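You operate a simulated robot arm through the tools that you are given. There is no shell and no other tool. Be economical: measure what you need, move in short steps, check, and stop when the job is done.

Carry out the task below with a simulated two-armed robot. There is one attempt and no reset: what you move stays moved.

JOB
Clear the test gauge's held reading and fit it in the red union.
Fine: hold it steady while you press its red key till it reads nought; fit it, clamp it, then open the red hand wheel.

The check looks at the end state, three seconds after you hand in, the way a careful person would. Anything else that was tipped, shoved, dropped, spilled or broken makes it a failure.

ROBOT AND FRAMES
Two 7-joint arms with two-finger parallel grippers on one trunk, on a base that drives. Base frame: it is fixed to the floor where the robot stands at the start and does not move with it; the origin is under the middle of the robot, x ahead of it, y to its left, z up. Readings come in m, degrees, newtons and seconds.
The left shoulder is at the start at [0.06, 0.143, 0.926], the right one opposite. With the tool pointing down near the work surface each hand reaches from about 0.32 to 0.74 m from the robot's upright axis, wherever it stands, measured 20 degrees to its own side. Places, roughly: red key [0.5, 0, 1]; red union [0.6, -0.3, 0.9]; red union clamp lever [0.6, -0.4, 1]; red hand wheel [0.4, -0.3, 0.7]; pump valve lever [0.7, -0.2, 1.2]; town valve lever [0.7, 0.5, 1.3]; red cock lever [0.4, 0.2, 0.7]; green inlet valve lever [0.7, -0.1, 1.1]; green outlet valve lever [0.7, 0.1, 1.1]; green cock lever [0.4, 0, 0.7]; green strainer clamp lever [0.6, -0.1, 1]; orange inlet valve lever [0.7, 0.3, 1.2]; orange outlet valve lever [0.7, 0.5, 1.2]; orange cock lever [0.4, 0.4, 0.7]; orange strainer clamp lever [0.6, 0.3, 1]. Payload 1.57 kg a hand.
The tool frame of a hand sits at the grasp point between the pads (the TCP): z along the fingers, y along the line on which they close. The tips reach 0.03 m beyond it. Largest opening 0.11 m; finger width 0.024, thickness 0.012; the body of the gripper, 0.048 by 0.112 m, starts 0.078 m behind the TCP.
Orientation is told as [roll, pitch, yaw] about the base's x, y, z axes, in that order, counted from this pose: with the fingers straight down and closing along the base's y, the tool's x points along the base's -x, its y along +y and its z along -z.

CONTROLS
- The arms move only by the tool apply_moves. It takes "left_motion", "right_motion" or both (then of equal length, played together; a hand with none holds still); each is a list of rows, each an object of numbers (a shift or turn left out is 0, a gripper value left out holds the last): "tx", "ty", "tz": the shift along the tool's x, y, z in units of 20 mm (1.0 is 20 mm); "rx", "ry", "rz": the turn, a rotation vector about the tool's x, y, z in units of 4 degrees (1.0 is 4 degrees). In form: [{"tx": .., "ty": .., "tz": .., "rx": .., "ry": .., "rz": ..}, ...]. A call has 1 to 8 rows; each row shifts and turns the commanded pose from where the row before left it, along the tool's axes as they then stand. "left_claw" and "right_claw" are, for a hand that has rows, the gripper command, from -1 (shut) to 1 (fully open), values between in proportion, set as the call begins (left out, the last holds). A call with a number of a shift or a turn outside -1 to 1 is refused whole. A row lasts 0.2 s, in which the tool goes at most 0.05 m and 8.6 degrees; a call with a longer step from one row to the next is refused whole, and so is a gripper value outside its range. A pose out of reach is approached as far as the arm can. The call stops where the force on the tool passes 90 N (or 10 N more than at its start, if that is more) or the arm is blocked; 0.2 s more then pass. Each finger travels about 0.045 m/s and halts on what it meets, pressing with about 23 N; the grip force reading is that of the motor and also rises with nothing between the fingers. The clock runs only during rows and for 0.2 s after the last one: add rows that do not move to give the fingers time. It gives the time, the measured TCP pose, the force on the tool (base axes), the opening and the grip force at its end, in the units of the frame above (readings bear some noise).
- Cameras (640 x 400 px; columns grow to the right, rows downward): "scene" is now at [0.0464, -0.0188, 1.5374]; the picture's right is [-0.26, -0.97, -0.00], its down [-0.70, 0.19, -0.69] and it looks along [0.66, -0.18, -0.73] (base axes); focal length 254 px, centre (320, 200). "left" rides on the left gripper at [0.07, -0.016, -0.141] in its tool frame; the picture's right is [0.23, 0.97, 0.00], its down [-0.86, 0.20, -0.48] and it looks along [-0.47, 0.11, 0.88] (tool axes); focal length 222 px, centre (320, 200). "right" rides on the right gripper at [0.07, 0.016, -0.141] in its tool frame; the picture's right is [-0.23, 0.97, 0.00], its down [-0.86, -0.20, -0.48] and it looks along [-0.47, -0.11, 0.88] (tool axes); focal length 222 px, centre (320, 200). There is no depth. A picture from a camera that has moved, and an enlarged one, comes with that camera's place and axes in the base frame and with its lens.
- capture(camera): a new picture of that camera. It takes no simulated time.
- raise_lower(by): slides the trunk up (or, below 0, down) by that many m; the arms and the scene camera ride with it, the base frame stays. It gives what a move gives, with no picture.
- drive_base(legs): drives the robot by 1 to 6 legs, each [ahead, left, turn to the left] in m, m and degrees, along the robot's own axes; the way and the turn of a leg run together, so that a leg with both is an arc; at most 1.5 m and 180 degrees a leg. The arms and the cameras ride along, it lands a little off, and it stops where it bumps. It gives what a move gives.
- head_to(pan, tilt): turns the head with the scene camera to pan (to the left, within 86 degrees either way) and tilt (down, from -29 to 69), counted from straight ahead of the robot. It gives what a move gives.
- enlarge(camera, box): a new picture of the part [left, top, right, bottom] of that camera's present view, enlarged. It takes no simulated time.
- job_done(): hands the job in; it is judged then, once.

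Go step by step. Nothing tells you exact positions but the pictures and the camera data: compare them with the known pose of the tool, close in by small moves and look again before you grip or let go. The budget is 120 turns and 92 pictures, counting those below and the enlarged ones. Unless the task says otherwise, let go and move clear before handing in, and close with one line.

The tools are called after "Call:" by a JSON object that holds its "op" and its "data". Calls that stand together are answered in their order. apply_moves: Moves the arms, as the interface text tells. Its arguments: {"type":"object","properties":{"left_motion":{"type":"array"},"left_claw":{"type":"number"},"right_motion":{"type":"array"},"right_claw":{"type":"number"}},"required":[]} The other tools are called the same way: raise_lower (by) slides the trunk up or down; drive_base (legs) drives the base; head_to (pan, tilt) turns the head that bears the scene camera; capture (camera) takes a picture; enlarge (camera, box) takes an enlarged picture of a part of a camera's view; job_done () hands the job in.

At the start:

```text
t: 0.0
left_ee_pos: [0.4608, -0.0337, 0.9997]
left_orientation: [0.0, -0.1, 0.0]
left_force: [-0.1, 0.2, 1.1]
left_grip_width: 0.1099
left_gripper_force: 0.0
right_ee_pos: [0.3805, -0.4919, 0.9993]
right_orientation: [0.0, 0.0, 0.0]
right_force: [-0.9, -0.5, -0.2]
right_grip_width: 0.1101
right_gripper_force: 0.0
trunk travel left (down, up): [-0.525, 0.065]
robot x, y, heading: [-0.0005, -0.0008, 0.2]
head pan, tilt: [-14.8, 46.6]
```

scene: 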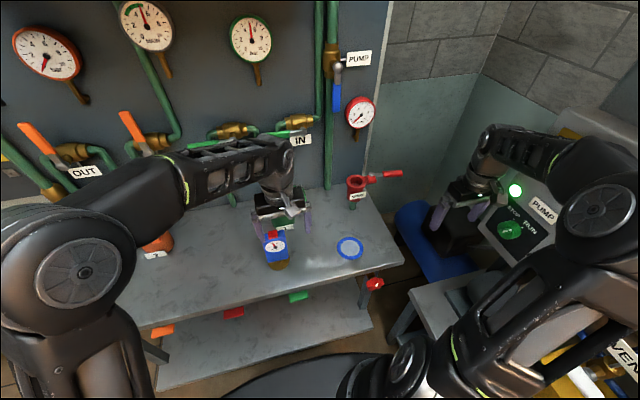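
right: 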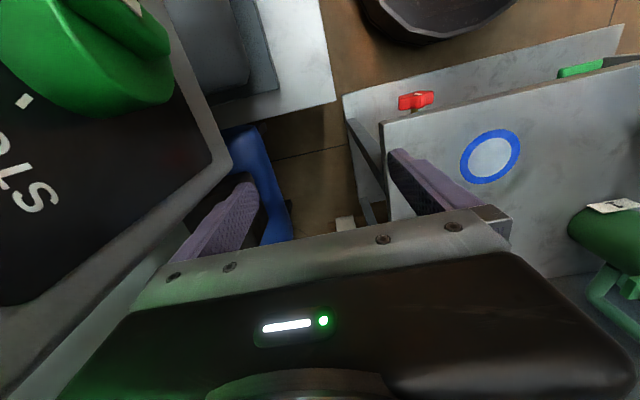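
left: 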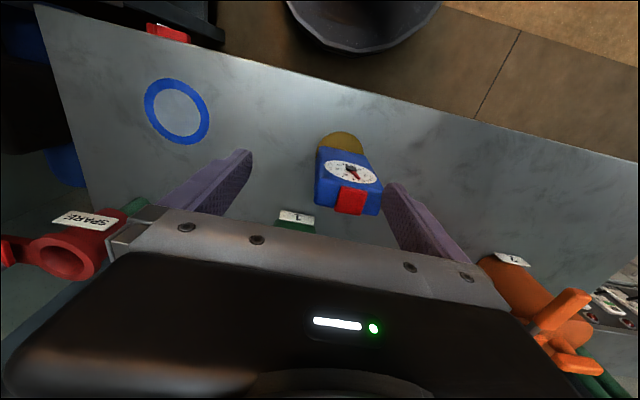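

I see a blue gauge with a dial and red key on the bench below the left hand, and the red union with its lever near the bench's right end. I'll look closer at each.

Call:
{"op": "enlarge", "data": {"camera": "scene", "box": [220, 180, 320, 280]}}

Call:
{"op": "enlarge", "data": {"camera": "scene", "box": [310, 80, 430, 300]}}

Call:
{"op": "enlarge", "data": {"camera": "left", "box": [260, 110, 420, 240]}}

```text
4.00 times, centred on (270, 230) of scene
camera zoom: at [0.0464, -0.0188, 1.5374], right [-0.26, -0.97, 0.0], down [-0.7, 0.19, -0.69], along [0.66, -0.18, -0.73], focal length 1018 px, centre (520, 80)
```

zoom: 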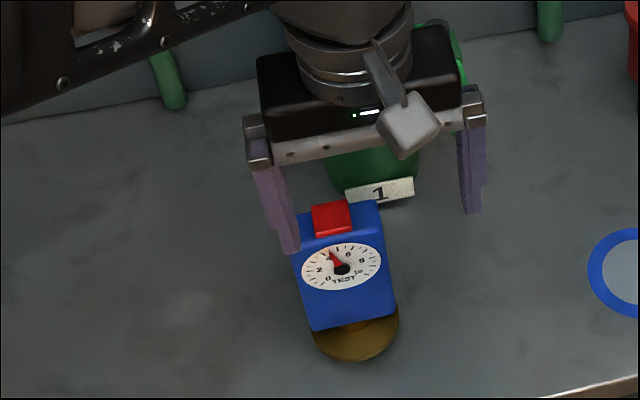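

```text
1.82 times, centred on (370, 190) of scene
camera zoom: at [0.0464, -0.0188, 1.5374], right [-0.26, -0.97, 0.0], down [-0.7, 0.19, -0.69], along [0.66, -0.18, -0.73], focal length 463 px, centre (229, 218)
```

zoom: 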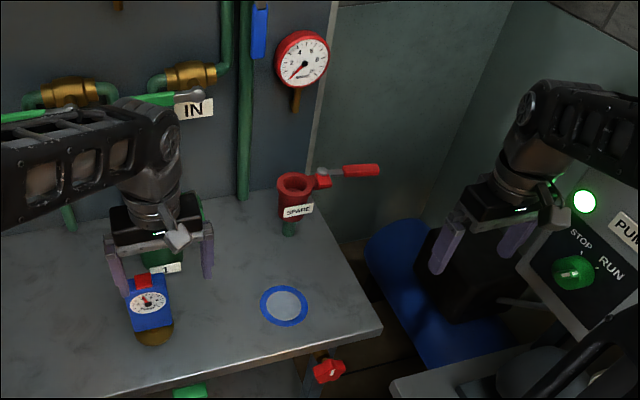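

```text
3.08 times, centred on (340, 175) of left
camera zoom: at [0.3905, -0.0501, 1.1413], right [-0.23, 0.97, 0.0], down [0.86, 0.2, 0.48], along [0.47, 0.11, -0.88], focal length 684 px, centre (258, 277)
```

zoom: 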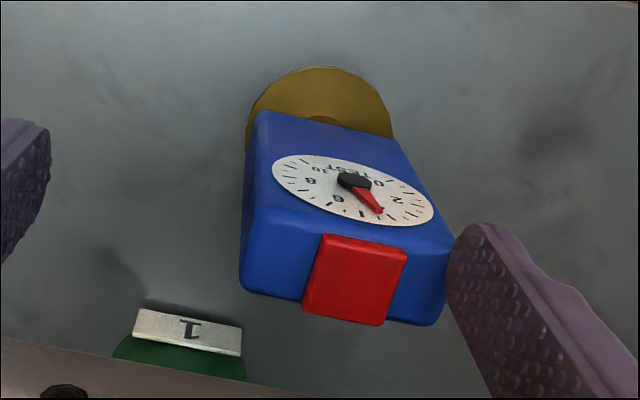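

The gauge key is at about [0.477, 0, 0.96], and the gauge seems to stand on a brass foot. Next I look closely at the union, the hand wheel and the labels.

Call:
{"op": "enlarge", "data": {"camera": "scene", "box": [330, 160, 410, 210]}}

Call:
{"op": "enlarge", "data": {"camera": "scene", "box": [320, 230, 400, 300]}}

Call:
{"op": "enlarge", "data": {"camera": "left", "box": [0, 190, 160, 290]}}

```text
8.00 times, centred on (370, 185) of scene
camera zoom: at [0.0464, -0.0188, 1.5374], right [-0.26, -0.97, 0.0], down [-0.7, 0.19, -0.69], along [0.66, -0.18, -0.73], focal length 2036 px, centre (-80, 320)
```

zoom: 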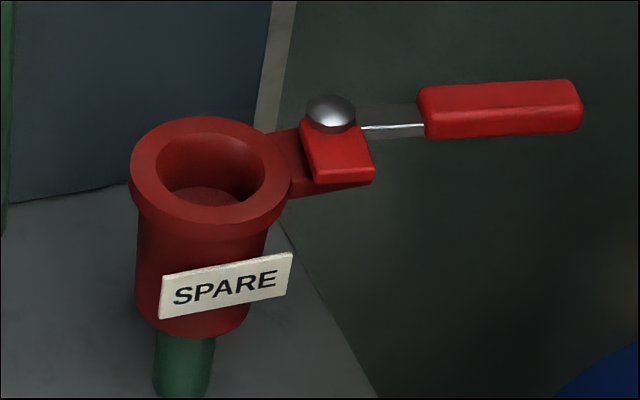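

```text
5.71 times, centred on (360, 265) of scene
camera zoom: at [0.0464, -0.0188, 1.5374], right [-0.26, -0.97, 0.0], down [-0.7, 0.19, -0.69], along [0.66, -0.18, -0.73], focal length 1454 px, centre (91, -171)
```

zoom: 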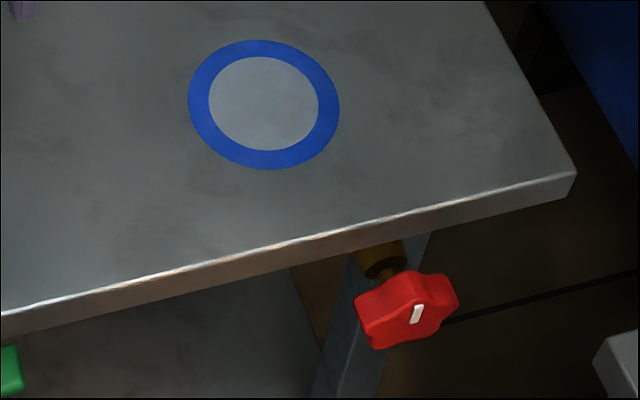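

```text
4.00 times, centred on (80, 240) of left
camera zoom: at [0.3905, -0.0501, 1.1413], right [-0.23, 0.97, 0.0], down [0.86, 0.2, 0.48], along [0.47, 0.11, -0.88], focal length 888 px, centre (1280, 40)
```

zoom: 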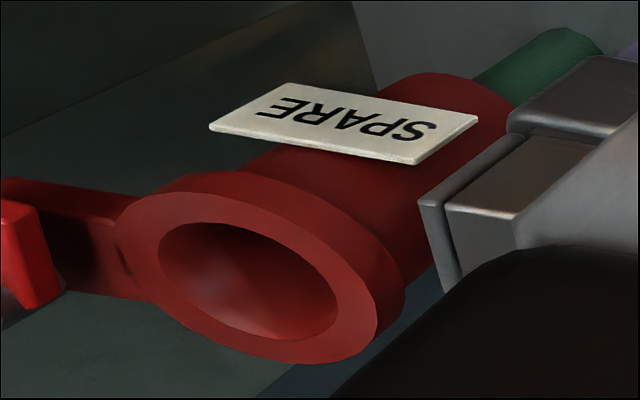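

The union cup is at about [0.663, -0.323, 0.918] with its lever swung out, and the brass foot may be wider than the cup's hole. I'll raise the left hand and move it aside to get clear views of the gauge.

Call:
{"op": "apply_moves", "data": {"left_motion": [{"tz": -1}, {"tz": -1}, {"tz": -1}, {"tz": -1}, {"tz": -0.5, "ty": 1, "rx": -1}, {"ty": 1, "rx": -1}, {"ty": 1, "rx": -1}, {"ty": 1, "rx": -1}]}}

Call:
{"op": "apply_moves", "data": {"left_motion": [{"ty": 1, "rx": -1}, {"ty": 1, "rx": -1}, {"ty": 1, "rx": -1}, {"ty": 1, "rx": -1}, {"ty": 1, "rx": -1}, {"ty": 1, "rx": -1}, {"ty": 1, "rx": -1}, {"ty": 1, "rx": -1}]}}

Call:
{"op": "capture", "data": {"camera": "left"}}

Call:
{"op": "capture", "data": {"camera": "scene"}}

```text
t: 1.8
left_ee_pos: [0.4568, 0.002, 1.0794]
left_orientation: [8.0, -0.1, 0.0]
left_force: [0.9, 0.4, -0.4]
left_grip_width: 0.1099
left_gripper_force: 0.0
left hand out of reach, approached as far as the arm can: row 5, 7, 8
right_ee_pos: [0.3811, -0.4932, 1.0007]
right_orientation: [0.0, 0.1, 0.0]
right_force: [-0.1, 0.2, 0.9]
right_grip_width: 0.1104
right_gripper_force: 0.0
trunk travel left (down, up): [-0.525, 0.065]
robot x, y, heading: [0.0003, 0.0016, -0.0]
head pan, tilt: [-14.8, 46.6]
```

```text
t: 3.6
left_ee_pos: [0.4587, 0.0029, 1.0791]
left_orientation: [7.9, 0.0, -0.1]
left_force: [-0.5, -0.1, 0.3]
left_grip_width: 0.1099
left_gripper_force: 0.1
left hand out of reach, approached as far as the arm can: row 1, 2, 3, 4, 5, 6, 7, 8
right_ee_pos: [0.382, -0.4924, 0.9992]
right_orientation: [0.0, 0.0, 0.1]
right_force: [0.1, -1.0, 0.6]
right_grip_width: 0.1099
right_gripper_force: 0.0
trunk travel left (down, up): [-0.525, 0.065]
robot x, y, heading: [0.0013, -0.0005, -0.1]
head pan, tilt: [-14.8, 46.6]
```

```text
82 pictures are left
camera left: at [0.3881, -0.0347, 1.2172], right [-0.23, 0.96, 0.13], down [0.85, 0.13, 0.5], along [0.47, 0.23, -0.85], focal length 222 px, centre (320, 200)
```

left: 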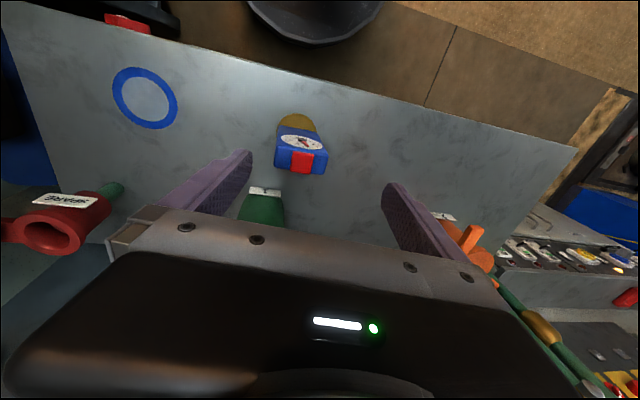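

```text
81 pictures are left
camera scene: at [0.0464, -0.0188, 1.5374], right [-0.26, -0.97, 0.0], down [-0.7, 0.19, -0.69], along [0.66, -0.18, -0.73], focal length 254 px, centre (320, 200)
```

scene: 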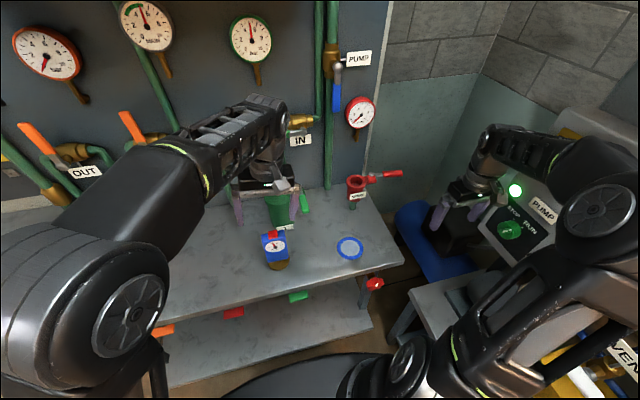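

The hand hit its height limit, and the gauge is clearly visible with its brass disc at the front or bottom. I'll draw the left hand back and left, and tilt the fingers forward for a lower side view.

Call:
{"op": "apply_moves", "data": {"left_motion": [{"tx": 1}, {"tx": 1, "ty": 1}, {"tx": 1, "ty": 1}, {"tx": 1, "ty": 1}, {"ty": 1, "rx": -1}, {"ty": 1, "rx": -1}, {"ty": 1, "rx": -1, "tz": 1}, {"ty": 1, "rx": -1, "tz": 1}]}}

Call:
{"op": "apply_moves", "data": {"left_motion": [{"ty": 0.5, "rx": -1, "tz": 1}, {"ty": 0.5, "rx": -1, "tz": 0.5}, {"ty": 0.5, "rx": -1}, {"ty": 0.5, "rx": -1}, {"rx": -1}, {"rx": -1}, {"rx": -1}, {"rx": -1}]}}

Call:
{"op": "capture", "data": {"camera": "left"}}

Call:
{"op": "capture", "data": {"camera": "scene"}}

```text
t: 5.4
left_ee_pos: [0.3774, 0.1535, 1.0669]
left_orientation: [24.0, -0.1, 0.1]
left_force: [0.3, 0.2, 0.2]
left_grip_width: 0.11
left_gripper_force: 0.0
right_ee_pos: [0.3822, -0.493, 1.0002]
right_orientation: [0.0, 0.0, 0.0]
right_force: [-0.5, -0.4, -0.5]
right_grip_width: 0.1099
right_gripper_force: 0.0
trunk travel left (down, up): [-0.525, 0.065]
robot x, y, heading: [-0.002, -0.0022, 0.2]
head pan, tilt: [-14.8, 46.6]
```

```text
t: 7.2
left_ee_pos: [0.3779, 0.1971, 1.0619]
left_orientation: [56.0, -0.1, 0.0]
left_force: [-0.3, -0.5, 0.1]
left_grip_width: 0.11
left_gripper_force: 0.1
right_ee_pos: [0.3803, -0.4911, 0.9995]
right_orientation: [0.0, 0.0, -0.1]
right_force: [-0.1, -0.4, 1.0]
right_grip_width: 0.1101
right_gripper_force: 0.0
trunk travel left (down, up): [-0.525, 0.065]
robot x, y, heading: [-0.0008, 0.001, -0.0]
head pan, tilt: [-14.8, 46.6]
```

```text
80 pictures are left
camera left: at [0.3084, 0.0705, 1.1269], right [-0.23, 0.54, 0.81], down [0.85, -0.29, 0.43], along [0.47, 0.79, -0.4], focal length 222 px, centre (320, 200)
```

left: 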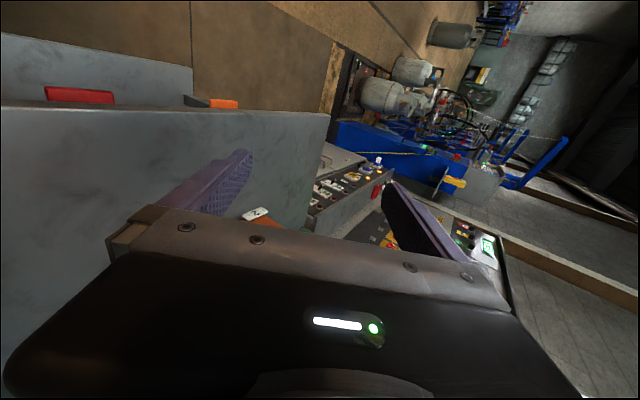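

```text
79 pictures are left
camera scene: at [0.0464, -0.0192, 1.5374], right [-0.26, -0.97, 0.0], down [-0.7, 0.19, -0.69], along [0.66, -0.17, -0.73], focal length 254 px, centre (320, 200)
```

scene: 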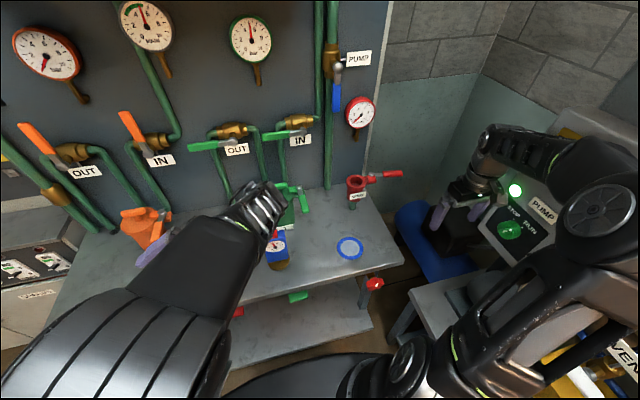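

I rolled the wrong way, so rx positive will point the hand to the right. I'll turn it back past vertical.

Call:
{"op": "apply_moves", "data": {"left_motion": [{"rx": 1}, {"rx": 1}, {"rx": 1}, {"rx": 1}, {"rx": 1}, {"rx": 1}, {"rx": 1}, {"rx": 1}]}}

Call:
{"op": "apply_moves", "data": {"left_motion": [{"rx": 1}, {"rx": 1}, {"rx": 1}, {"rx": 1}, {"rx": 1}, {"rx": 1}, {"rx": 1}, {"rx": 1}]}}

Call:
{"op": "apply_moves", "data": {"left_motion": [{"rx": 1}, {"rx": 1}, {"rx": 1}, {"rx": 1}, {"rx": 1}, {"rx": 1}, {"rx": 1}, {"rx": 1}]}}

Call:
{"op": "capture", "data": {"camera": "left"}}

Call:
{"op": "capture", "data": {"camera": "scene"}}

```text
t: 9.0
left_ee_pos: [0.3779, 0.1982, 1.0609]
left_orientation: [24.0, -0.2, 0.0]
left_force: [0.2, -0.1, 0.0]
left_grip_width: 0.11
left_gripper_force: 0.1
right_ee_pos: [0.3808, -0.4924, 1.0001]
right_orientation: [0.0, 0.0, 0.1]
right_force: [0.1, -0.1, 0.6]
right_grip_width: 0.11
right_gripper_force: 0.0
trunk travel left (down, up): [-0.525, 0.065]
robot x, y, heading: [0.004, -0.0013, 0.1]
head pan, tilt: [-14.8, 46.6]
```

```text
t: 10.8
left_ee_pos: [0.3777, 0.1978, 1.061]
left_orientation: [-8.0, -0.1, 0.0]
left_force: [-0.4, 0.0, 0.6]
left_grip_width: 0.1099
left_gripper_force: 0.2
right_ee_pos: [0.3809, -0.4934, 0.9999]
right_orientation: [0.0, 0.0, 0.1]
right_force: [-0.7, 0.0, 0.2]
right_grip_width: 0.1097
right_gripper_force: 0.0
trunk travel left (down, up): [-0.525, 0.065]
robot x, y, heading: [0.0037, -0.0009, -0.0]
head pan, tilt: [-14.8, 46.6]
```

```text
t: 12.6
left_ee_pos: [0.3775, 0.1977, 1.0609]
left_orientation: [-40.2, -0.2, 0.0]
left_force: [-1.0, -0.1, 0.4]
left_grip_width: 0.1101
left_gripper_force: 0.0
right_ee_pos: [0.3807, -0.4927, 0.9996]
right_orientation: [0.0, 0.1, 0.1]
right_force: [1.0, 0.4, -0.2]
right_grip_width: 0.1099
right_gripper_force: 0.0
trunk travel left (down, up): [-0.525, 0.065]
robot x, y, heading: [0.0007, 0.0021, -0.0]
head pan, tilt: [-14.8, 46.6]
```

```text
78 pictures are left
camera left: at [0.3085, 0.2757, 1.1805], right [-0.23, 0.74, -0.63], down [0.85, 0.46, 0.24], along [0.47, -0.48, -0.74], focal length 222 px, centre (320, 200)
```

left: 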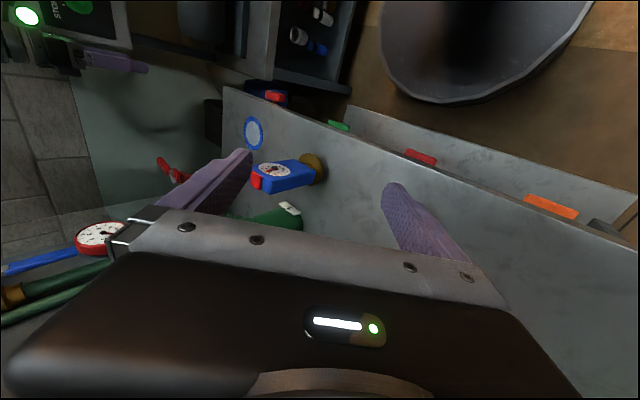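

```text
77 pictures are left
camera scene: at [0.0464, -0.0187, 1.5374], right [-0.26, -0.97, 0.0], down [-0.7, 0.19, -0.69], along [0.66, -0.18, -0.73], focal length 254 px, centre (320, 200)
```

scene: 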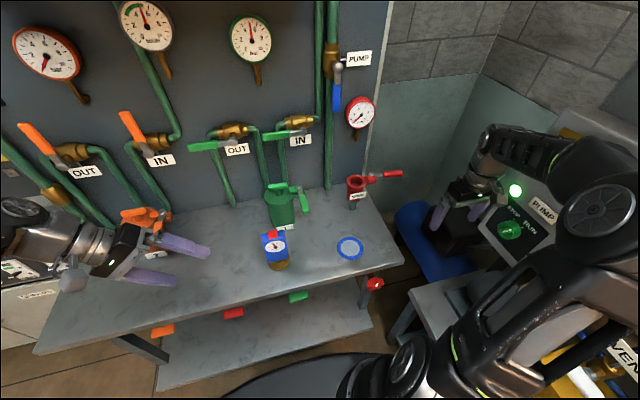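

Now all the parts are in view. I'll zoom on the gauge from both cameras, and on the green and orange clamps to see how a closed clamp looks.

Call:
{"op": "enlarge", "data": {"camera": "left", "box": [230, 135, 340, 205]}}

Call:
{"op": "enlarge", "data": {"camera": "scene", "box": [240, 175, 320, 275]}}

Call:
{"op": "enlarge", "data": {"camera": "scene", "box": [100, 190, 220, 290]}}

```text
5.71 times, centred on (285, 170) of left
camera zoom: at [0.3085, 0.2757, 1.1805], right [-0.23, 0.74, -0.63], down [0.85, 0.46, 0.24], along [0.47, -0.48, -0.74], focal length 1269 px, centre (520, 371)
```

zoom: 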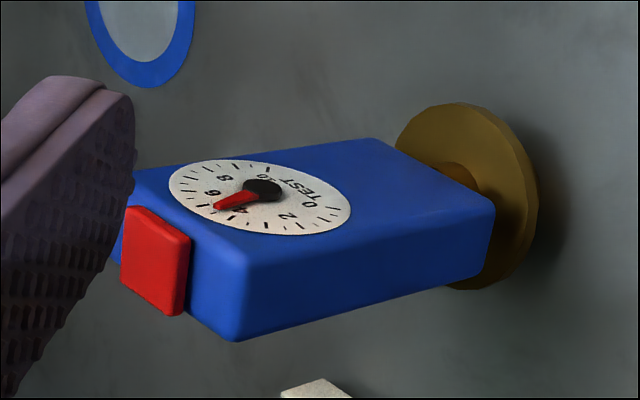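

```text
4.00 times, centred on (280, 225) of scene
camera zoom: at [0.0464, -0.0187, 1.5374], right [-0.26, -0.97, 0.0], down [-0.7, 0.19, -0.69], along [0.66, -0.18, -0.73], focal length 1018 px, centre (480, 100)
```

zoom: 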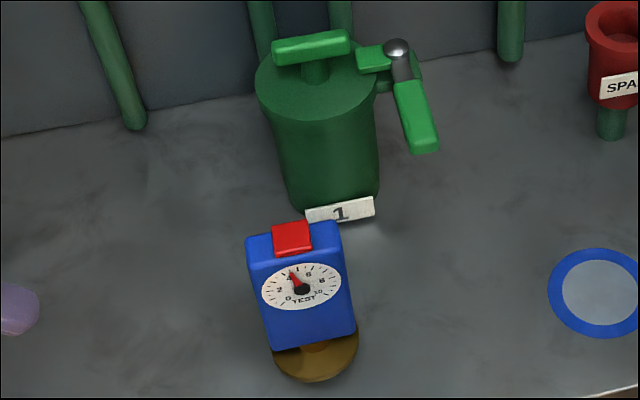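

```text
4.00 times, centred on (160, 240) of scene
camera zoom: at [0.0464, -0.0187, 1.5374], right [-0.26, -0.97, 0.0], down [-0.7, 0.19, -0.69], along [0.66, -0.18, -0.73], focal length 1018 px, centre (960, 40)
```

zoom: 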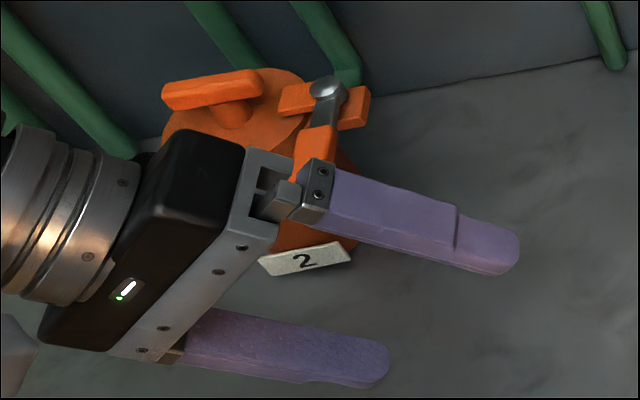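

The closed green and orange clamps have their handles toward the robot, so the red lever must swing from -y to -x. The gauge box is square to the robot (front face x≈0.469, y from -0.033 to 0.030), so I bring the right hand over with its fingers tilted forward.

Call:
{"op": "apply_moves", "data": {"right_motion": [{"ty": 1}, {"ty": 1}, {"ty": 1}, {"ty": 1}, {"ty": 1}, {"ty": 1}, {"ty": 1}, {"ty": 1}]}}

Call:
{"op": "apply_moves", "data": {"right_motion": [{"ty": 1, "ry": -1}, {"ty": 1, "ry": -1}, {"ty": 1, "ry": -1}, {"ty": 1, "ry": -1}, {"ty": 1, "ry": -1}, {"ty": 1, "ry": -1}, {"ry": -1}, {"ry": -1}]}}

Call:
{"op": "capture", "data": {"camera": "scene"}}

Call:
{"op": "capture", "data": {"camera": "right"}}

```text
t: 14.4
left_ee_pos: [0.3778, 0.197, 1.062]
left_orientation: [-40.1, -0.1, 0.0]
left_force: [0.0, -1.2, 0.2]
left_grip_width: 0.1101
left_gripper_force: 0.1
right_ee_pos: [0.3807, -0.3314, 0.9982]
right_orientation: [0.0, 0.1, -0.1]
right_force: [-0.8, -0.9, 0.4]
right_grip_width: 0.1099
right_gripper_force: 0.2
trunk travel left (down, up): [-0.525, 0.065]
robot x, y, heading: [0.0038, -0.0018, -0.0]
head pan, tilt: [-14.8, 46.6]
```

```text
t: 16.2
left_ee_pos: [0.3779, 0.1968, 1.0619]
left_orientation: [-40.0, 0.0, -0.1]
left_force: [0.4, 0.2, -0.1]
left_grip_width: 0.1098
left_gripper_force: 0.0
right_ee_pos: [0.4001, -0.2124, 1.0115]
right_orientation: [0.0, -31.8, 0.1]
right_force: [0.4, -0.4, 0.0]
right_grip_width: 0.1097
right_gripper_force: 0.0
right hand out of reach, approached as far as the arm can: row 7, 8
trunk travel left (down, up): [-0.525, 0.065]
robot x, y, heading: [0.0004, -0.0028, 0.1]
head pan, tilt: [-14.8, 46.6]
```

```text
73 pictures are left
camera scene: at [0.0464, -0.0185, 1.5374], right [-0.26, -0.97, 0.0], down [-0.7, 0.19, -0.69], along [0.66, -0.18, -0.73], focal length 254 px, centre (320, 200)
```

scene: 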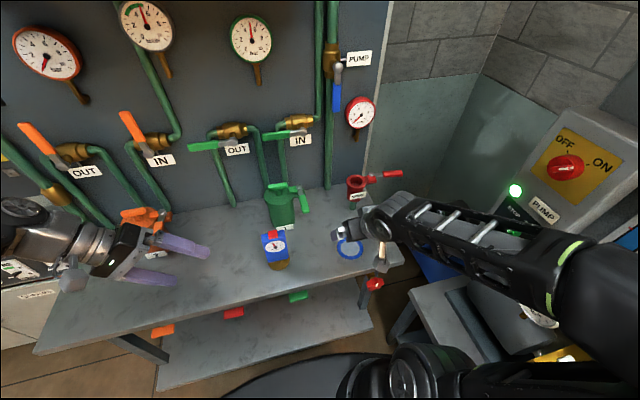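

```text
72 pictures are left
camera right: at [0.2658, -0.1971, 1.095], right [0.19, 0.97, 0.12], down [0.47, -0.2, 0.86], along [0.86, -0.11, -0.5], focal length 222 px, centre (320, 200)
```

right: 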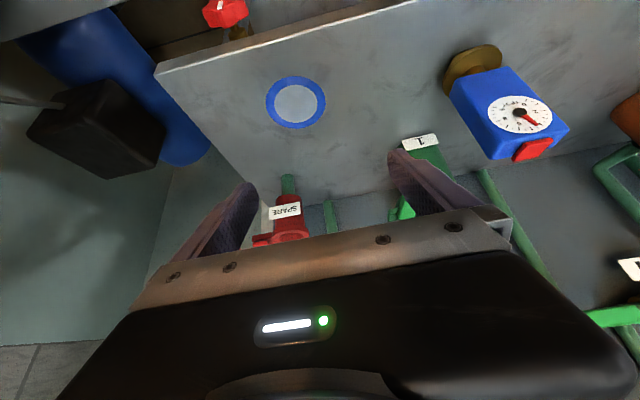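

The right hand is tilted 32° and limited by closeness to the body. I move it left in front of the gauge first, then tilt more once it is further forward.

Call:
{"op": "apply_moves", "data": {"right_motion": [{"ty": 1}, {"ty": 1}, {"ty": 1}, {"ty": 1}, {"ty": 1}, {"ty": 1}, {"ty": 1}, {"ty": 1}]}}

Call:
{"op": "apply_moves", "data": {"right_motion": [{"ty": 1}, {"ty": 1}, {"ty": 0.5, "tx": -0.6, "tz": 0.3}, {"tx": -0.8, "tz": 0.4}, {"ry": -1}, {"ry": -1}, {"ry": -1}, {"ry": -1}]}}

Call:
{"op": "capture", "data": {"camera": "right"}}

Call:
{"op": "capture", "data": {"camera": "scene"}}

```text
t: 18.0
left_ee_pos: [0.3778, 0.1981, 1.0613]
left_orientation: [-39.9, -0.1, 0.1]
left_force: [1.4, -0.4, 0.5]
left_grip_width: 0.1098
left_gripper_force: 0.0
right_ee_pos: [0.3987, -0.0534, 1.0118]
right_orientation: [0.0, -32.0, 0.0]
right_force: [-0.1, 0.1, 0.7]
right_grip_width: 0.1101
right_gripper_force: 0.0
trunk travel left (down, up): [-0.525, 0.065]
robot x, y, heading: [0.0014, 0.0007, -0.1]
head pan, tilt: [-14.8, 46.6]
```

```text
t: 19.8
left_ee_pos: [0.3774, 0.198, 1.0607]
left_orientation: [-40.0, -0.1, 0.0]
left_force: [-1.2, -0.1, 0.1]
left_grip_width: 0.1099
left_gripper_force: 0.0
right_ee_pos: [0.4306, -0.0036, 1.015]
right_orientation: [0.0, -48.1, -0.1]
right_force: [0.3, -0.4, -0.1]
right_grip_width: 0.1101
right_gripper_force: 0.0
trunk travel left (down, up): [-0.525, 0.065]
robot x, y, heading: [0.002, -0.0033, -0.1]
head pan, tilt: [-14.8, 46.6]
```

```text
71 pictures are left
camera right: at [0.2787, 0.0126, 1.0577], right [0.15, 0.97, 0.17], down [0.22, -0.2, 0.96], along [0.96, -0.11, -0.24], focal length 222 px, centre (320, 200)
```

right: 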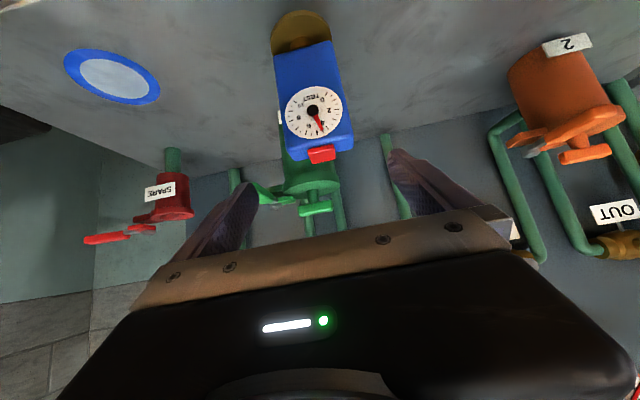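

```text
70 pictures are left
camera scene: at [0.0464, -0.0186, 1.5374], right [-0.26, -0.97, 0.0], down [-0.7, 0.19, -0.69], along [0.66, -0.18, -0.73], focal length 254 px, centre (320, 200)
```

scene: 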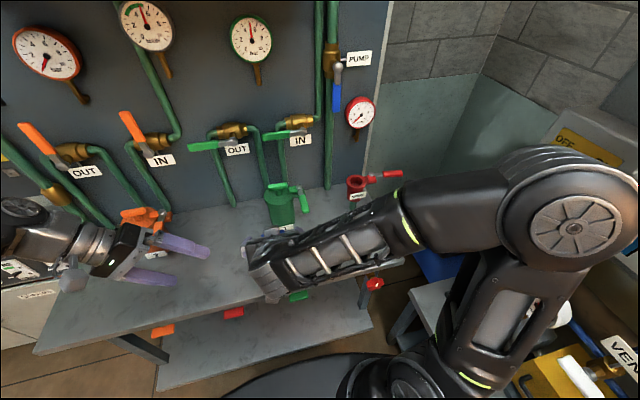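

The tilt is now 48° and the gauge lies straight ahead of the right hand. I zoom in to measure its height and foot.

Call:
{"op": "enlarge", "data": {"camera": "right", "box": [240, 0, 380, 180]}}

Call:
{"op": "enlarge", "data": {"camera": "right", "box": [250, 0, 350, 62]}}

```text
2.22 times, centred on (310, 90) of right
camera zoom: at [0.2787, 0.0126, 1.0577], right [0.15, 0.97, 0.17], down [0.22, -0.2, 0.96], along [0.96, -0.11, -0.24], focal length 494 px, centre (342, 444)
```

zoom: 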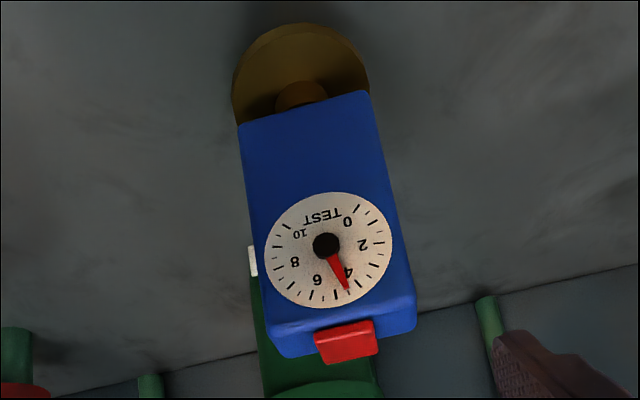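

```text
6.40 times, centred on (300, 31) of right
camera zoom: at [0.2787, 0.0126, 1.0577], right [0.15, 0.97, 0.17], down [0.22, -0.2, 0.96], along [0.96, -0.11, -0.24], focal length 1422 px, centre (448, 1282)
```

zoom: 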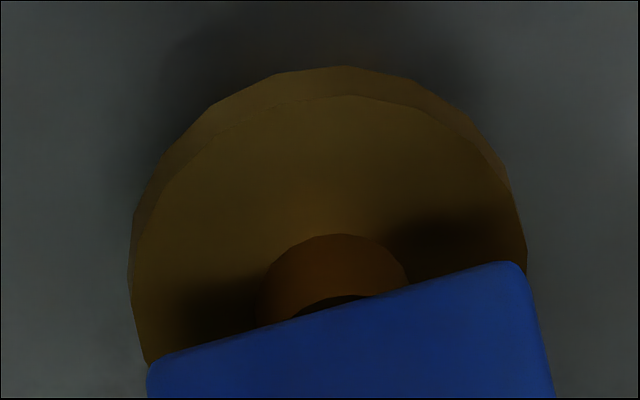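

The box spans z≈0.842–0.959. I move the open right hand forward over it and then straight down so the pads straddle its sides.

Call:
{"op": "apply_moves", "data": {"right_motion": [{"tx": -0.85, "tz": 0.95, "ty": 0.1}, {"tx": -0.85, "tz": 0.95}, {"tx": 0.966, "tz": 0.87}, {"tx": 0.966, "tz": 0.87}, {"tx": 0.966, "tz": 0.87}, {"tx": 0.966, "tz": 0.87}]}}

Call:
{"op": "capture", "data": {"camera": "right"}}

Call:
{"op": "capture", "data": {"camera": "left"}}

```text
t: 21.2
left_ee_pos: [0.3791, 0.1974, 1.0624]
left_orientation: [-40.0, -0.1, 0.1]
left_force: [0.9, -1.0, -0.1]
left_grip_width: 0.1096
left_gripper_force: 0.2
right_ee_pos: [0.4832, -0.0006, 0.9104]
right_orientation: [0.1, -48.0, 0.0]
right_force: [-0.3, 0.2, 0.1]
right_grip_width: 0.11
right_gripper_force: 0.0
trunk travel left (down, up): [-0.525, 0.065]
robot x, y, heading: [-0.0042, -0.0005, -0.0]
head pan, tilt: [-14.8, 46.6]
```

```text
67 pictures are left
camera right: at [0.3313, 0.0143, 0.9525], right [0.15, 0.97, 0.17], down [0.22, -0.2, 0.96], along [0.96, -0.11, -0.24], focal length 222 px, centre (320, 200)
```

right: 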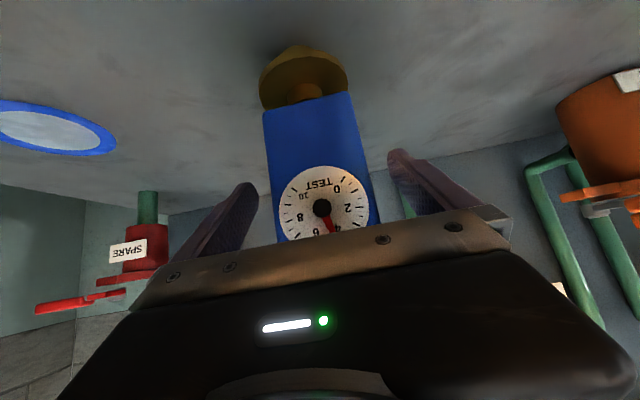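

```text
66 pictures are left
camera left: at [0.3088, 0.2756, 1.1805], right [-0.23, 0.75, -0.63], down [0.85, 0.46, 0.24], along [0.47, -0.48, -0.74], focal length 222 px, centre (320, 200)
```

left: 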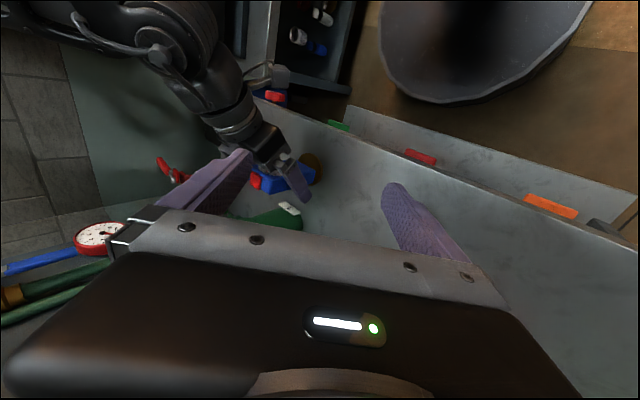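

The pads straddle the box. I zoom on the foot, as there seems to be something below the disc.

Call:
{"op": "enlarge", "data": {"camera": "right", "box": [250, 30, 360, 110]}}

Call:
{"op": "enlarge", "data": {"camera": "left", "box": [230, 135, 340, 205]}}

```text
5.00 times, centred on (305, 70) of right
camera zoom: at [0.3313, 0.0143, 0.9525], right [0.15, 0.97, 0.17], down [0.22, -0.2, 0.96], along [0.96, -0.11, -0.24], focal length 1111 px, centre (395, 850)
```

zoom: 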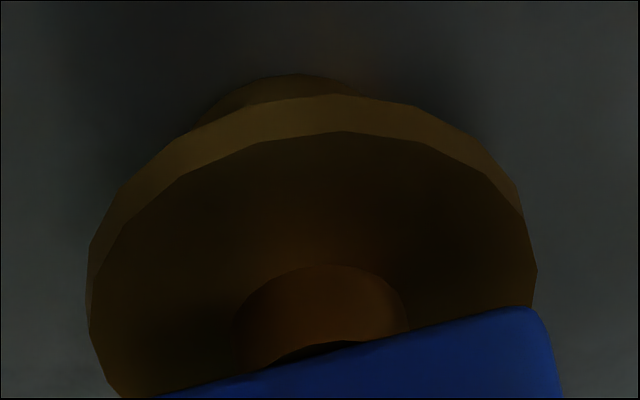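

```text
5.71 times, centred on (285, 170) of left
camera zoom: at [0.3088, 0.2756, 1.1805], right [-0.23, 0.75, -0.63], down [0.85, 0.46, 0.24], along [0.47, -0.48, -0.74], focal length 1269 px, centre (520, 371)
```

zoom: 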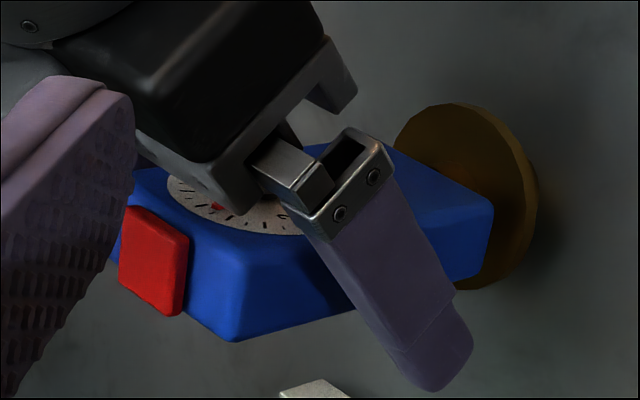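

There is a spigot under the flange, so the flange will sit on the cup's rim. I lower the hand 20 mm and close it on the box.

Call:
{"op": "apply_moves", "data": {"right_motion": [{"tx": 0.966, "tz": 0.87}]}}

Call:
{"op": "apply_moves", "data": {"right_motion": [{}, {}, {}, {}, {}], "right_claw": -1}}

Call:
{"op": "capture", "data": {"camera": "right"}}

Call:
{"op": "enlarge", "data": {"camera": "left", "box": [230, 135, 340, 205]}}

```text
t: 21.6
left_ee_pos: [0.379, 0.197, 1.0609]
left_orientation: [-40.0, -0.1, 0.1]
left_force: [0.0, 0.1, -0.2]
left_grip_width: 0.1102
left_gripper_force: 0.0
right_ee_pos: [0.4848, -0.0019, 0.8839]
right_orientation: [0.0, -48.0, 0.1]
right_force: [0.3, 0.1, -0.5]
right_grip_width: 0.1099
right_gripper_force: 0.1
trunk travel left (down, up): [-0.525, 0.065]
robot x, y, heading: [0.0002, -0.0031, 0.0]
head pan, tilt: [-14.8, 46.6]
```

```text
t: 22.8
left_ee_pos: [0.3793, 0.1977, 1.0626]
left_orientation: [-39.9, 0.0, 0.0]
left_force: [0.2, 0.4, 0.6]
left_grip_width: 0.1103
left_gripper_force: 0.1
right_ee_pos: [0.484, -0.0022, 0.8838]
right_orientation: [0.0, -48.0, 0.0]
right_force: [-0.2, 0.2, -0.2]
right_grip_width: 0.0657
right_gripper_force: 22.7
trunk travel left (down, up): [-0.525, 0.065]
robot x, y, heading: [0.0018, 0.0012, 0.0]
head pan, tilt: [-14.8, 46.6]
```

```text
63 pictures are left
camera right: at [0.3321, 0.0141, 0.9269], right [0.15, 0.97, 0.17], down [0.22, -0.2, 0.96], along [0.96, -0.11, -0.24], focal length 222 px, centre (320, 200)
```

right: 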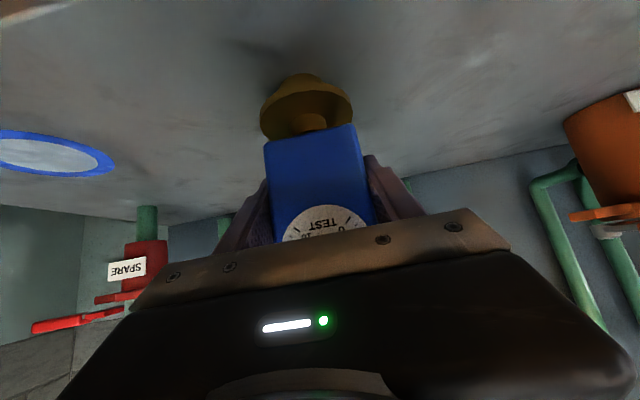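

```text
5.71 times, centred on (285, 170) of left
camera zoom: at [0.3084, 0.2757, 1.1805], right [-0.23, 0.75, -0.63], down [0.85, 0.46, 0.24], along [0.47, -0.48, -0.74], focal length 1269 px, centre (520, 371)
```

zoom: 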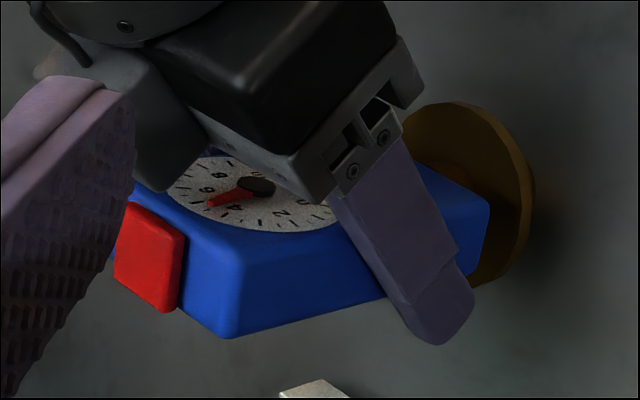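

The gauge is held: width 66 mm, 23 N. Now I close the left fingers and bring them over the red key, at about [0.477, 0, 0.967].

Call:
{"op": "apply_moves", "data": {"left_motion": [{"tx": -1, "rx": -1}, {"tx": -1, "rx": -1}, {"tx": -1}, {"tx": -1}, {"tx": -0.9}, {}, {}, {}], "left_claw": -1}}

Call:
{"op": "apply_moves", "data": {"left_motion": [{"ty": -0.9, "tz": 0.78}, {"ty": -0.9, "tz": 0.78}, {"ty": -0.9, "tz": 0.78}, {"ty": -0.9, "tz": 0.78}, {"ty": -0.9, "tz": 0.78}]}}

Call:
{"op": "capture", "data": {"camera": "left"}}

Call:
{"op": "capture", "data": {"camera": "scene"}}

```text
t: 24.6
left_ee_pos: [0.4763, 0.1966, 1.0635]
left_orientation: [-32.1, -0.1, 0.0]
left_force: [-0.8, 0.0, -0.6]
left_grip_width: 0.0001
left_gripper_force: 21.7
right_ee_pos: [0.4835, -0.0033, 0.8844]
right_orientation: [0.0, -48.2, 0.0]
right_force: [0.8, -0.4, 0.3]
right_grip_width: 0.066
right_gripper_force: 23.1
trunk travel left (down, up): [-0.525, 0.065]
robot x, y, heading: [0.0008, 0.0, -0.0]
head pan, tilt: [-14.8, 46.6]
```

```text
t: 25.8
left_ee_pos: [0.4755, 0.0805, 1.0405]
left_orientation: [-32.0, -0.1, 0.0]
left_force: [0.1, -0.1, -0.4]
left_grip_width: 0.0
left_gripper_force: 21.5
right_ee_pos: [0.4821, -0.0021, 0.8838]
right_orientation: [0.0, -48.0, 0.0]
right_force: [0.9, 0.6, 1.0]
right_grip_width: 0.0659
right_gripper_force: 23.1
trunk travel left (down, up): [-0.525, 0.065]
robot x, y, heading: [0.0005, -0.0028, 0.2]
head pan, tilt: [-14.8, 46.6]
```

```text
61 pictures are left
camera left: at [0.4061, 0.1411, 1.1689], right [-0.23, 0.83, -0.52], down [0.85, 0.42, 0.3], along [0.47, -0.37, -0.8], focal length 222 px, centre (320, 200)
```

left: 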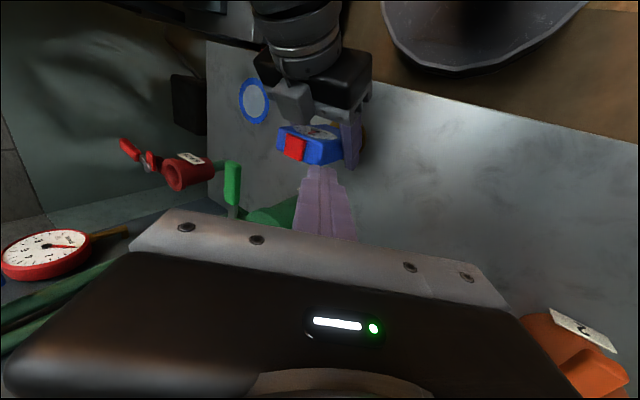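

```text
60 pictures are left
camera scene: at [0.0465, -0.0188, 1.5374], right [-0.25, -0.97, 0.0], down [-0.7, 0.19, -0.69], along [0.66, -0.17, -0.73], focal length 254 px, centre (320, 200)
```

scene: 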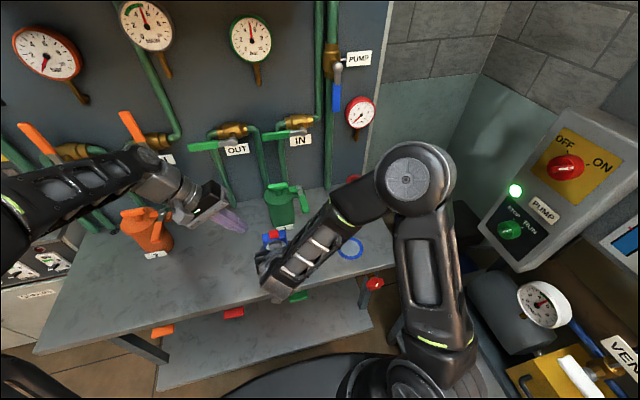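

The key fix agrees: [0.479, 0.001, 0.967]. I move to hover just above it and look.

Call:
{"op": "apply_moves", "data": {"left_motion": [{"ty": -0.97, "tz": 0.8, "tx": -0.1}, {"ty": -0.97, "tz": 0.8}, {"ty": -0.97, "tz": 0.8}]}}

Call:
{"op": "enlarge", "data": {"camera": "left", "box": [260, 100, 400, 220]}}

Call:
{"op": "enlarge", "data": {"camera": "scene", "box": [210, 170, 330, 290]}}

```text
t: 26.6
left_ee_pos: [0.4758, 0.0039, 1.033]
left_orientation: [-32.0, 0.0, 0.1]
left_force: [-0.2, -0.4, -1.0]
left_grip_width: 0.0001
left_gripper_force: 21.1
right_ee_pos: [0.484, -0.0025, 0.884]
right_orientation: [0.0, -48.1, 0.1]
right_force: [0.0, -1.3, 0.3]
right_grip_width: 0.0661
right_gripper_force: 22.4
trunk travel left (down, up): [-0.525, 0.065]
robot x, y, heading: [0.0005, -0.0021, -0.1]
head pan, tilt: [-14.8, 46.6]
```

```text
3.33 times, centred on (330, 160) of left
camera zoom: at [0.4066, 0.0647, 1.1616], right [-0.23, 0.83, -0.52], down [0.85, 0.42, 0.3], along [0.47, -0.37, -0.8], focal length 740 px, centre (287, 333)
```

zoom: 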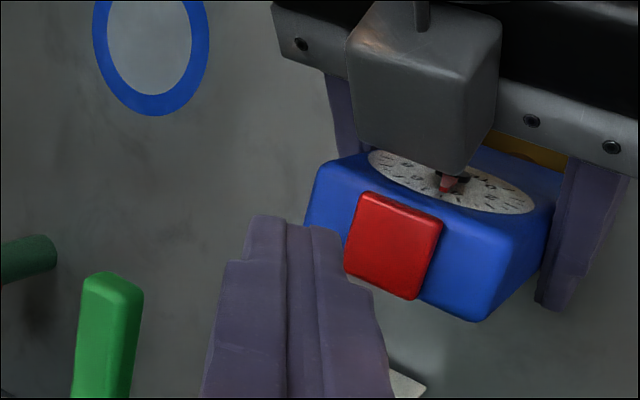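

```text
3.33 times, centred on (270, 230) of scene
camera zoom: at [0.0465, -0.019, 1.5374], right [-0.25, -0.97, 0.0], down [-0.7, 0.19, -0.69], along [0.66, -0.17, -0.73], focal length 848 px, centre (487, 100)
```

zoom: 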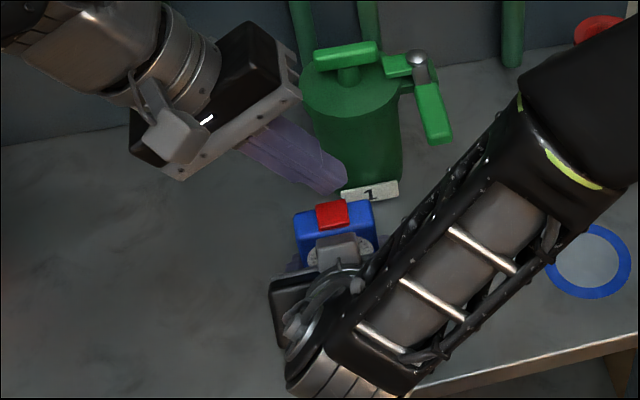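

The fingertip is about 34 mm above the key and lined up. I lower it most of the way, then press in small steps while watching the force.

Call:
{"op": "apply_moves", "data": {"left_motion": [{"ty": 0.5, "tz": 0.5}, {"ty": 0.37, "tz": 0.55}]}}

Call:
{"op": "apply_moves", "data": {"left_motion": [{"ty": 0.08, "tz": 0.127}, {"ty": 0.08, "tz": 0.127}]}}

Call:
{"op": "apply_moves", "data": {"left_motion": [{"ty": 0.08, "tz": 0.127}, {"ty": 0.08, "tz": 0.127}]}}

Call:
{"op": "enlarge", "data": {"camera": "left", "box": [260, 100, 400, 220]}}

```text
t: 27.2
left_ee_pos: [0.4783, 0.0088, 1.006]
left_orientation: [-32.1, -0.1, 0.1]
left_force: [-0.3, 0.0, -0.3]
left_grip_width: 0.0
left_gripper_force: 21.3
right_ee_pos: [0.4847, -0.0015, 0.8843]
right_orientation: [0.0, -48.0, -0.1]
right_force: [-1.0, 0.0, -0.5]
right_grip_width: 0.0659
right_gripper_force: 23.7
trunk travel left (down, up): [-0.525, 0.065]
robot x, y, heading: [-0.0021, -0.0016, -0.1]
head pan, tilt: [-14.8, 46.6]
```

```text
t: 27.8
left_ee_pos: [0.4773, 0.0081, 1.0005]
left_orientation: [-32.0, -0.1, 0.0]
left_force: [0.3, 0.0, -0.2]
left_grip_width: 0.0003
left_gripper_force: 21.2
right_ee_pos: [0.4828, -0.0026, 0.8839]
right_orientation: [0.0, -48.0, 0.0]
right_force: [-0.5, -1.4, 0.0]
right_grip_width: 0.0657
right_gripper_force: 23.0
trunk travel left (down, up): [-0.525, 0.065]
robot x, y, heading: [0.0022, 0.001, -0.2]
head pan, tilt: [-14.8, 46.6]
```

```text
t: 28.4
left_ee_pos: [0.4785, 0.0083, 0.995]
left_orientation: [-32.0, -0.2, -0.1]
left_force: [0.0, 0.4, 2.4]
left_grip_width: 0.0
left_gripper_force: 21.1
right_ee_pos: [0.484, -0.002, 0.8841]
right_orientation: [0.0, -48.1, 0.0]
right_force: [-0.1, 0.9, 0.0]
right_grip_width: 0.0659
right_gripper_force: 23.1
trunk travel left (down, up): [-0.525, 0.065]
robot x, y, heading: [-0.0, 0.0029, -0.0]
head pan, tilt: [-14.8, 46.6]
```

```text
3.33 times, centred on (330, 160) of left
camera zoom: at [0.4085, 0.0693, 1.1234], right [-0.23, 0.83, -0.52], down [0.85, 0.42, 0.3], along [0.47, -0.37, -0.8], focal length 740 px, centre (287, 333)
```

zoom: 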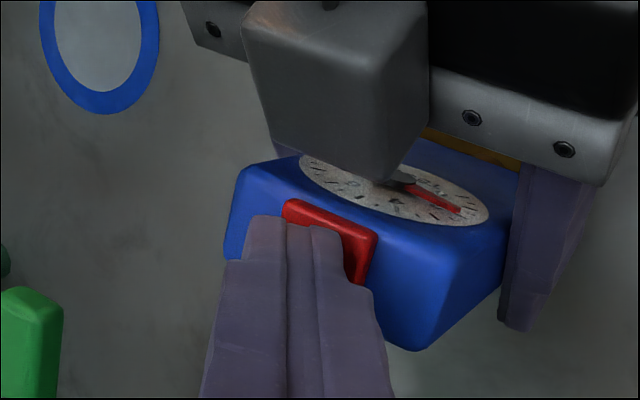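

The fingers touch the key (2.4 N) and the needle has already moved. I press a touch more and hold.

Call:
{"op": "apply_moves", "data": {"left_motion": [{"ty": 0.05, "tz": 0.085}, {}, {}, {}, {}, {}, {}, {}]}}

Call:
{"op": "enlarge", "data": {"camera": "left", "box": [300, 120, 380, 180]}}

```text
t: 30.2
left_ee_pos: [0.479, 0.0084, 0.993]
left_orientation: [-32.0, -0.1, 0.0]
left_force: [-0.4, 0.1, 5.3]
left_grip_width: 0.0
left_gripper_force: 21.3
right_ee_pos: [0.4839, -0.001, 0.8841]
right_orientation: [0.0, -48.0, 0.0]
right_force: [0.7, -0.9, -0.3]
right_grip_width: 0.0658
right_gripper_force: 23.1
trunk travel left (down, up): [-0.525, 0.065]
robot x, y, heading: [-0.0005, 0.0003, -0.1]
head pan, tilt: [-14.8, 46.6]
```

```text
6.67 times, centred on (340, 150) of left
camera zoom: at [0.4084, 0.069, 1.1209], right [-0.23, 0.83, -0.52], down [0.85, 0.42, 0.3], along [0.47, -0.37, -0.8], focal length 1481 px, centre (187, 533)
```

zoom: 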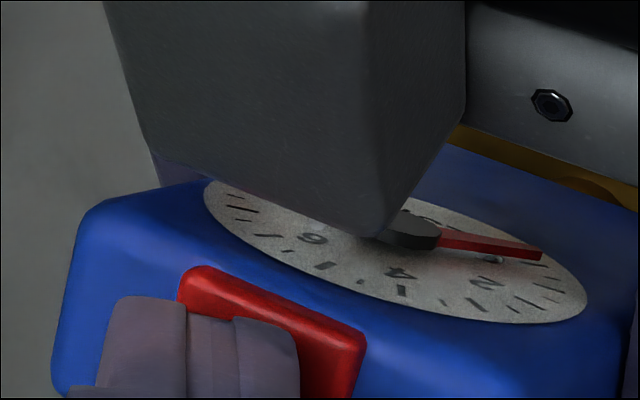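

The needle now lies on the 0 mark. I hold one more second, lift off and check from a clearer angle.

Call:
{"op": "apply_moves", "data": {"left_motion": [{}, {}, {}, {}, {"ty": -0.3, "tz": -0.5}, {"ty": -0.53, "tz": -0.85}, {"ty": 0.2, "tz": -1}, {"ty": 1, "tz": -0.7}]}}

Call:
{"op": "apply_moves", "data": {"left_motion": [{"ty": 0.9, "tz": -0.7}, {"ty": 0.9, "tz": -0.7}, {"ty": 0.9, "tz": -0.7}, {"ty": 0.9, "tz": -0.7}, {"ty": 0.9, "tz": -0.7}]}}

Call:
{"op": "enlarge", "data": {"camera": "left", "box": [240, 80, 400, 200]}}

Call:
{"op": "enlarge", "data": {"camera": "right", "box": [240, 60, 400, 260]}}

```text
t: 32.0
left_ee_pos: [0.479, 0.0483, 1.0413]
left_orientation: [-32.0, -0.1, -0.1]
left_force: [-0.1, -0.1, -1.0]
left_grip_width: 0.0
left_gripper_force: 20.6
right_ee_pos: [0.484, -0.0015, 0.8827]
right_orientation: [-0.1, -47.9, 0.1]
right_force: [-0.8, 0.1, 0.2]
right_grip_width: 0.0659
right_gripper_force: 23.0
trunk travel left (down, up): [-0.525, 0.065]
robot x, y, heading: [-0.0007, -0.0012, 0.2]
head pan, tilt: [-14.8, 46.6]
```

```text
t: 33.2
left_ee_pos: [0.4774, 0.1615, 1.0509]
left_orientation: [-31.9, 0.0, 0.0]
left_force: [0.3, 0.3, 0.2]
left_grip_width: 0.0
left_gripper_force: 21.1
right_ee_pos: [0.4841, -0.003, 0.8837]
right_orientation: [0.0, -48.0, 0.0]
right_force: [-0.1, 0.4, -0.9]
right_grip_width: 0.066
right_gripper_force: 23.1
trunk travel left (down, up): [-0.525, 0.065]
robot x, y, heading: [-0.0019, -0.0005, -0.1]
head pan, tilt: [-14.8, 46.6]
```

```text
3.33 times, centred on (320, 140) of left
camera zoom: at [0.4079, 0.2217, 1.1789], right [-0.23, 0.83, -0.52], down [0.85, 0.42, 0.3], along [0.47, -0.37, -0.8], focal length 740 px, centre (320, 400)
```

zoom: 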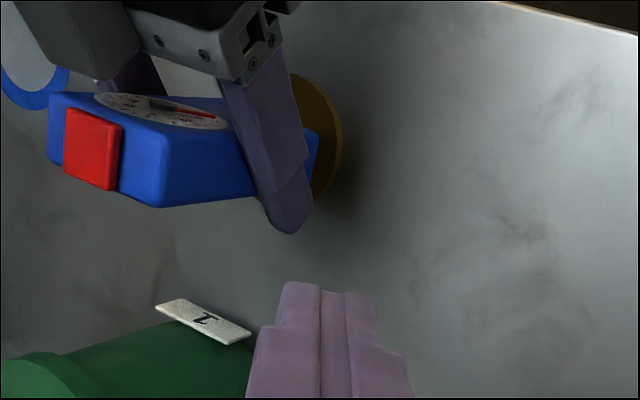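

```text
2.00 times, centred on (320, 160) of right
camera zoom: at [0.3322, 0.0141, 0.9269], right [0.15, 0.97, 0.17], down [0.22, -0.2, 0.96], along [0.96, -0.11, -0.24], focal length 444 px, centre (320, 280)
```

zoom: 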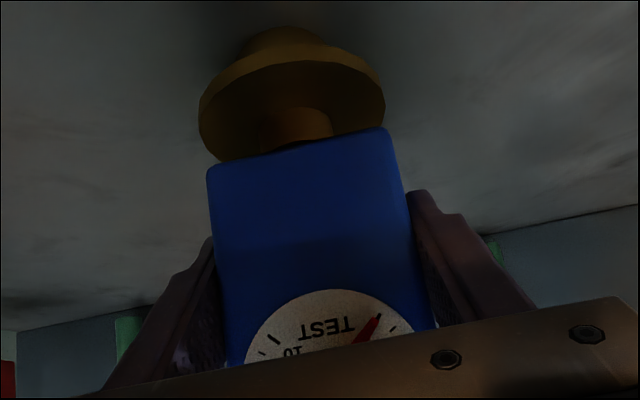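

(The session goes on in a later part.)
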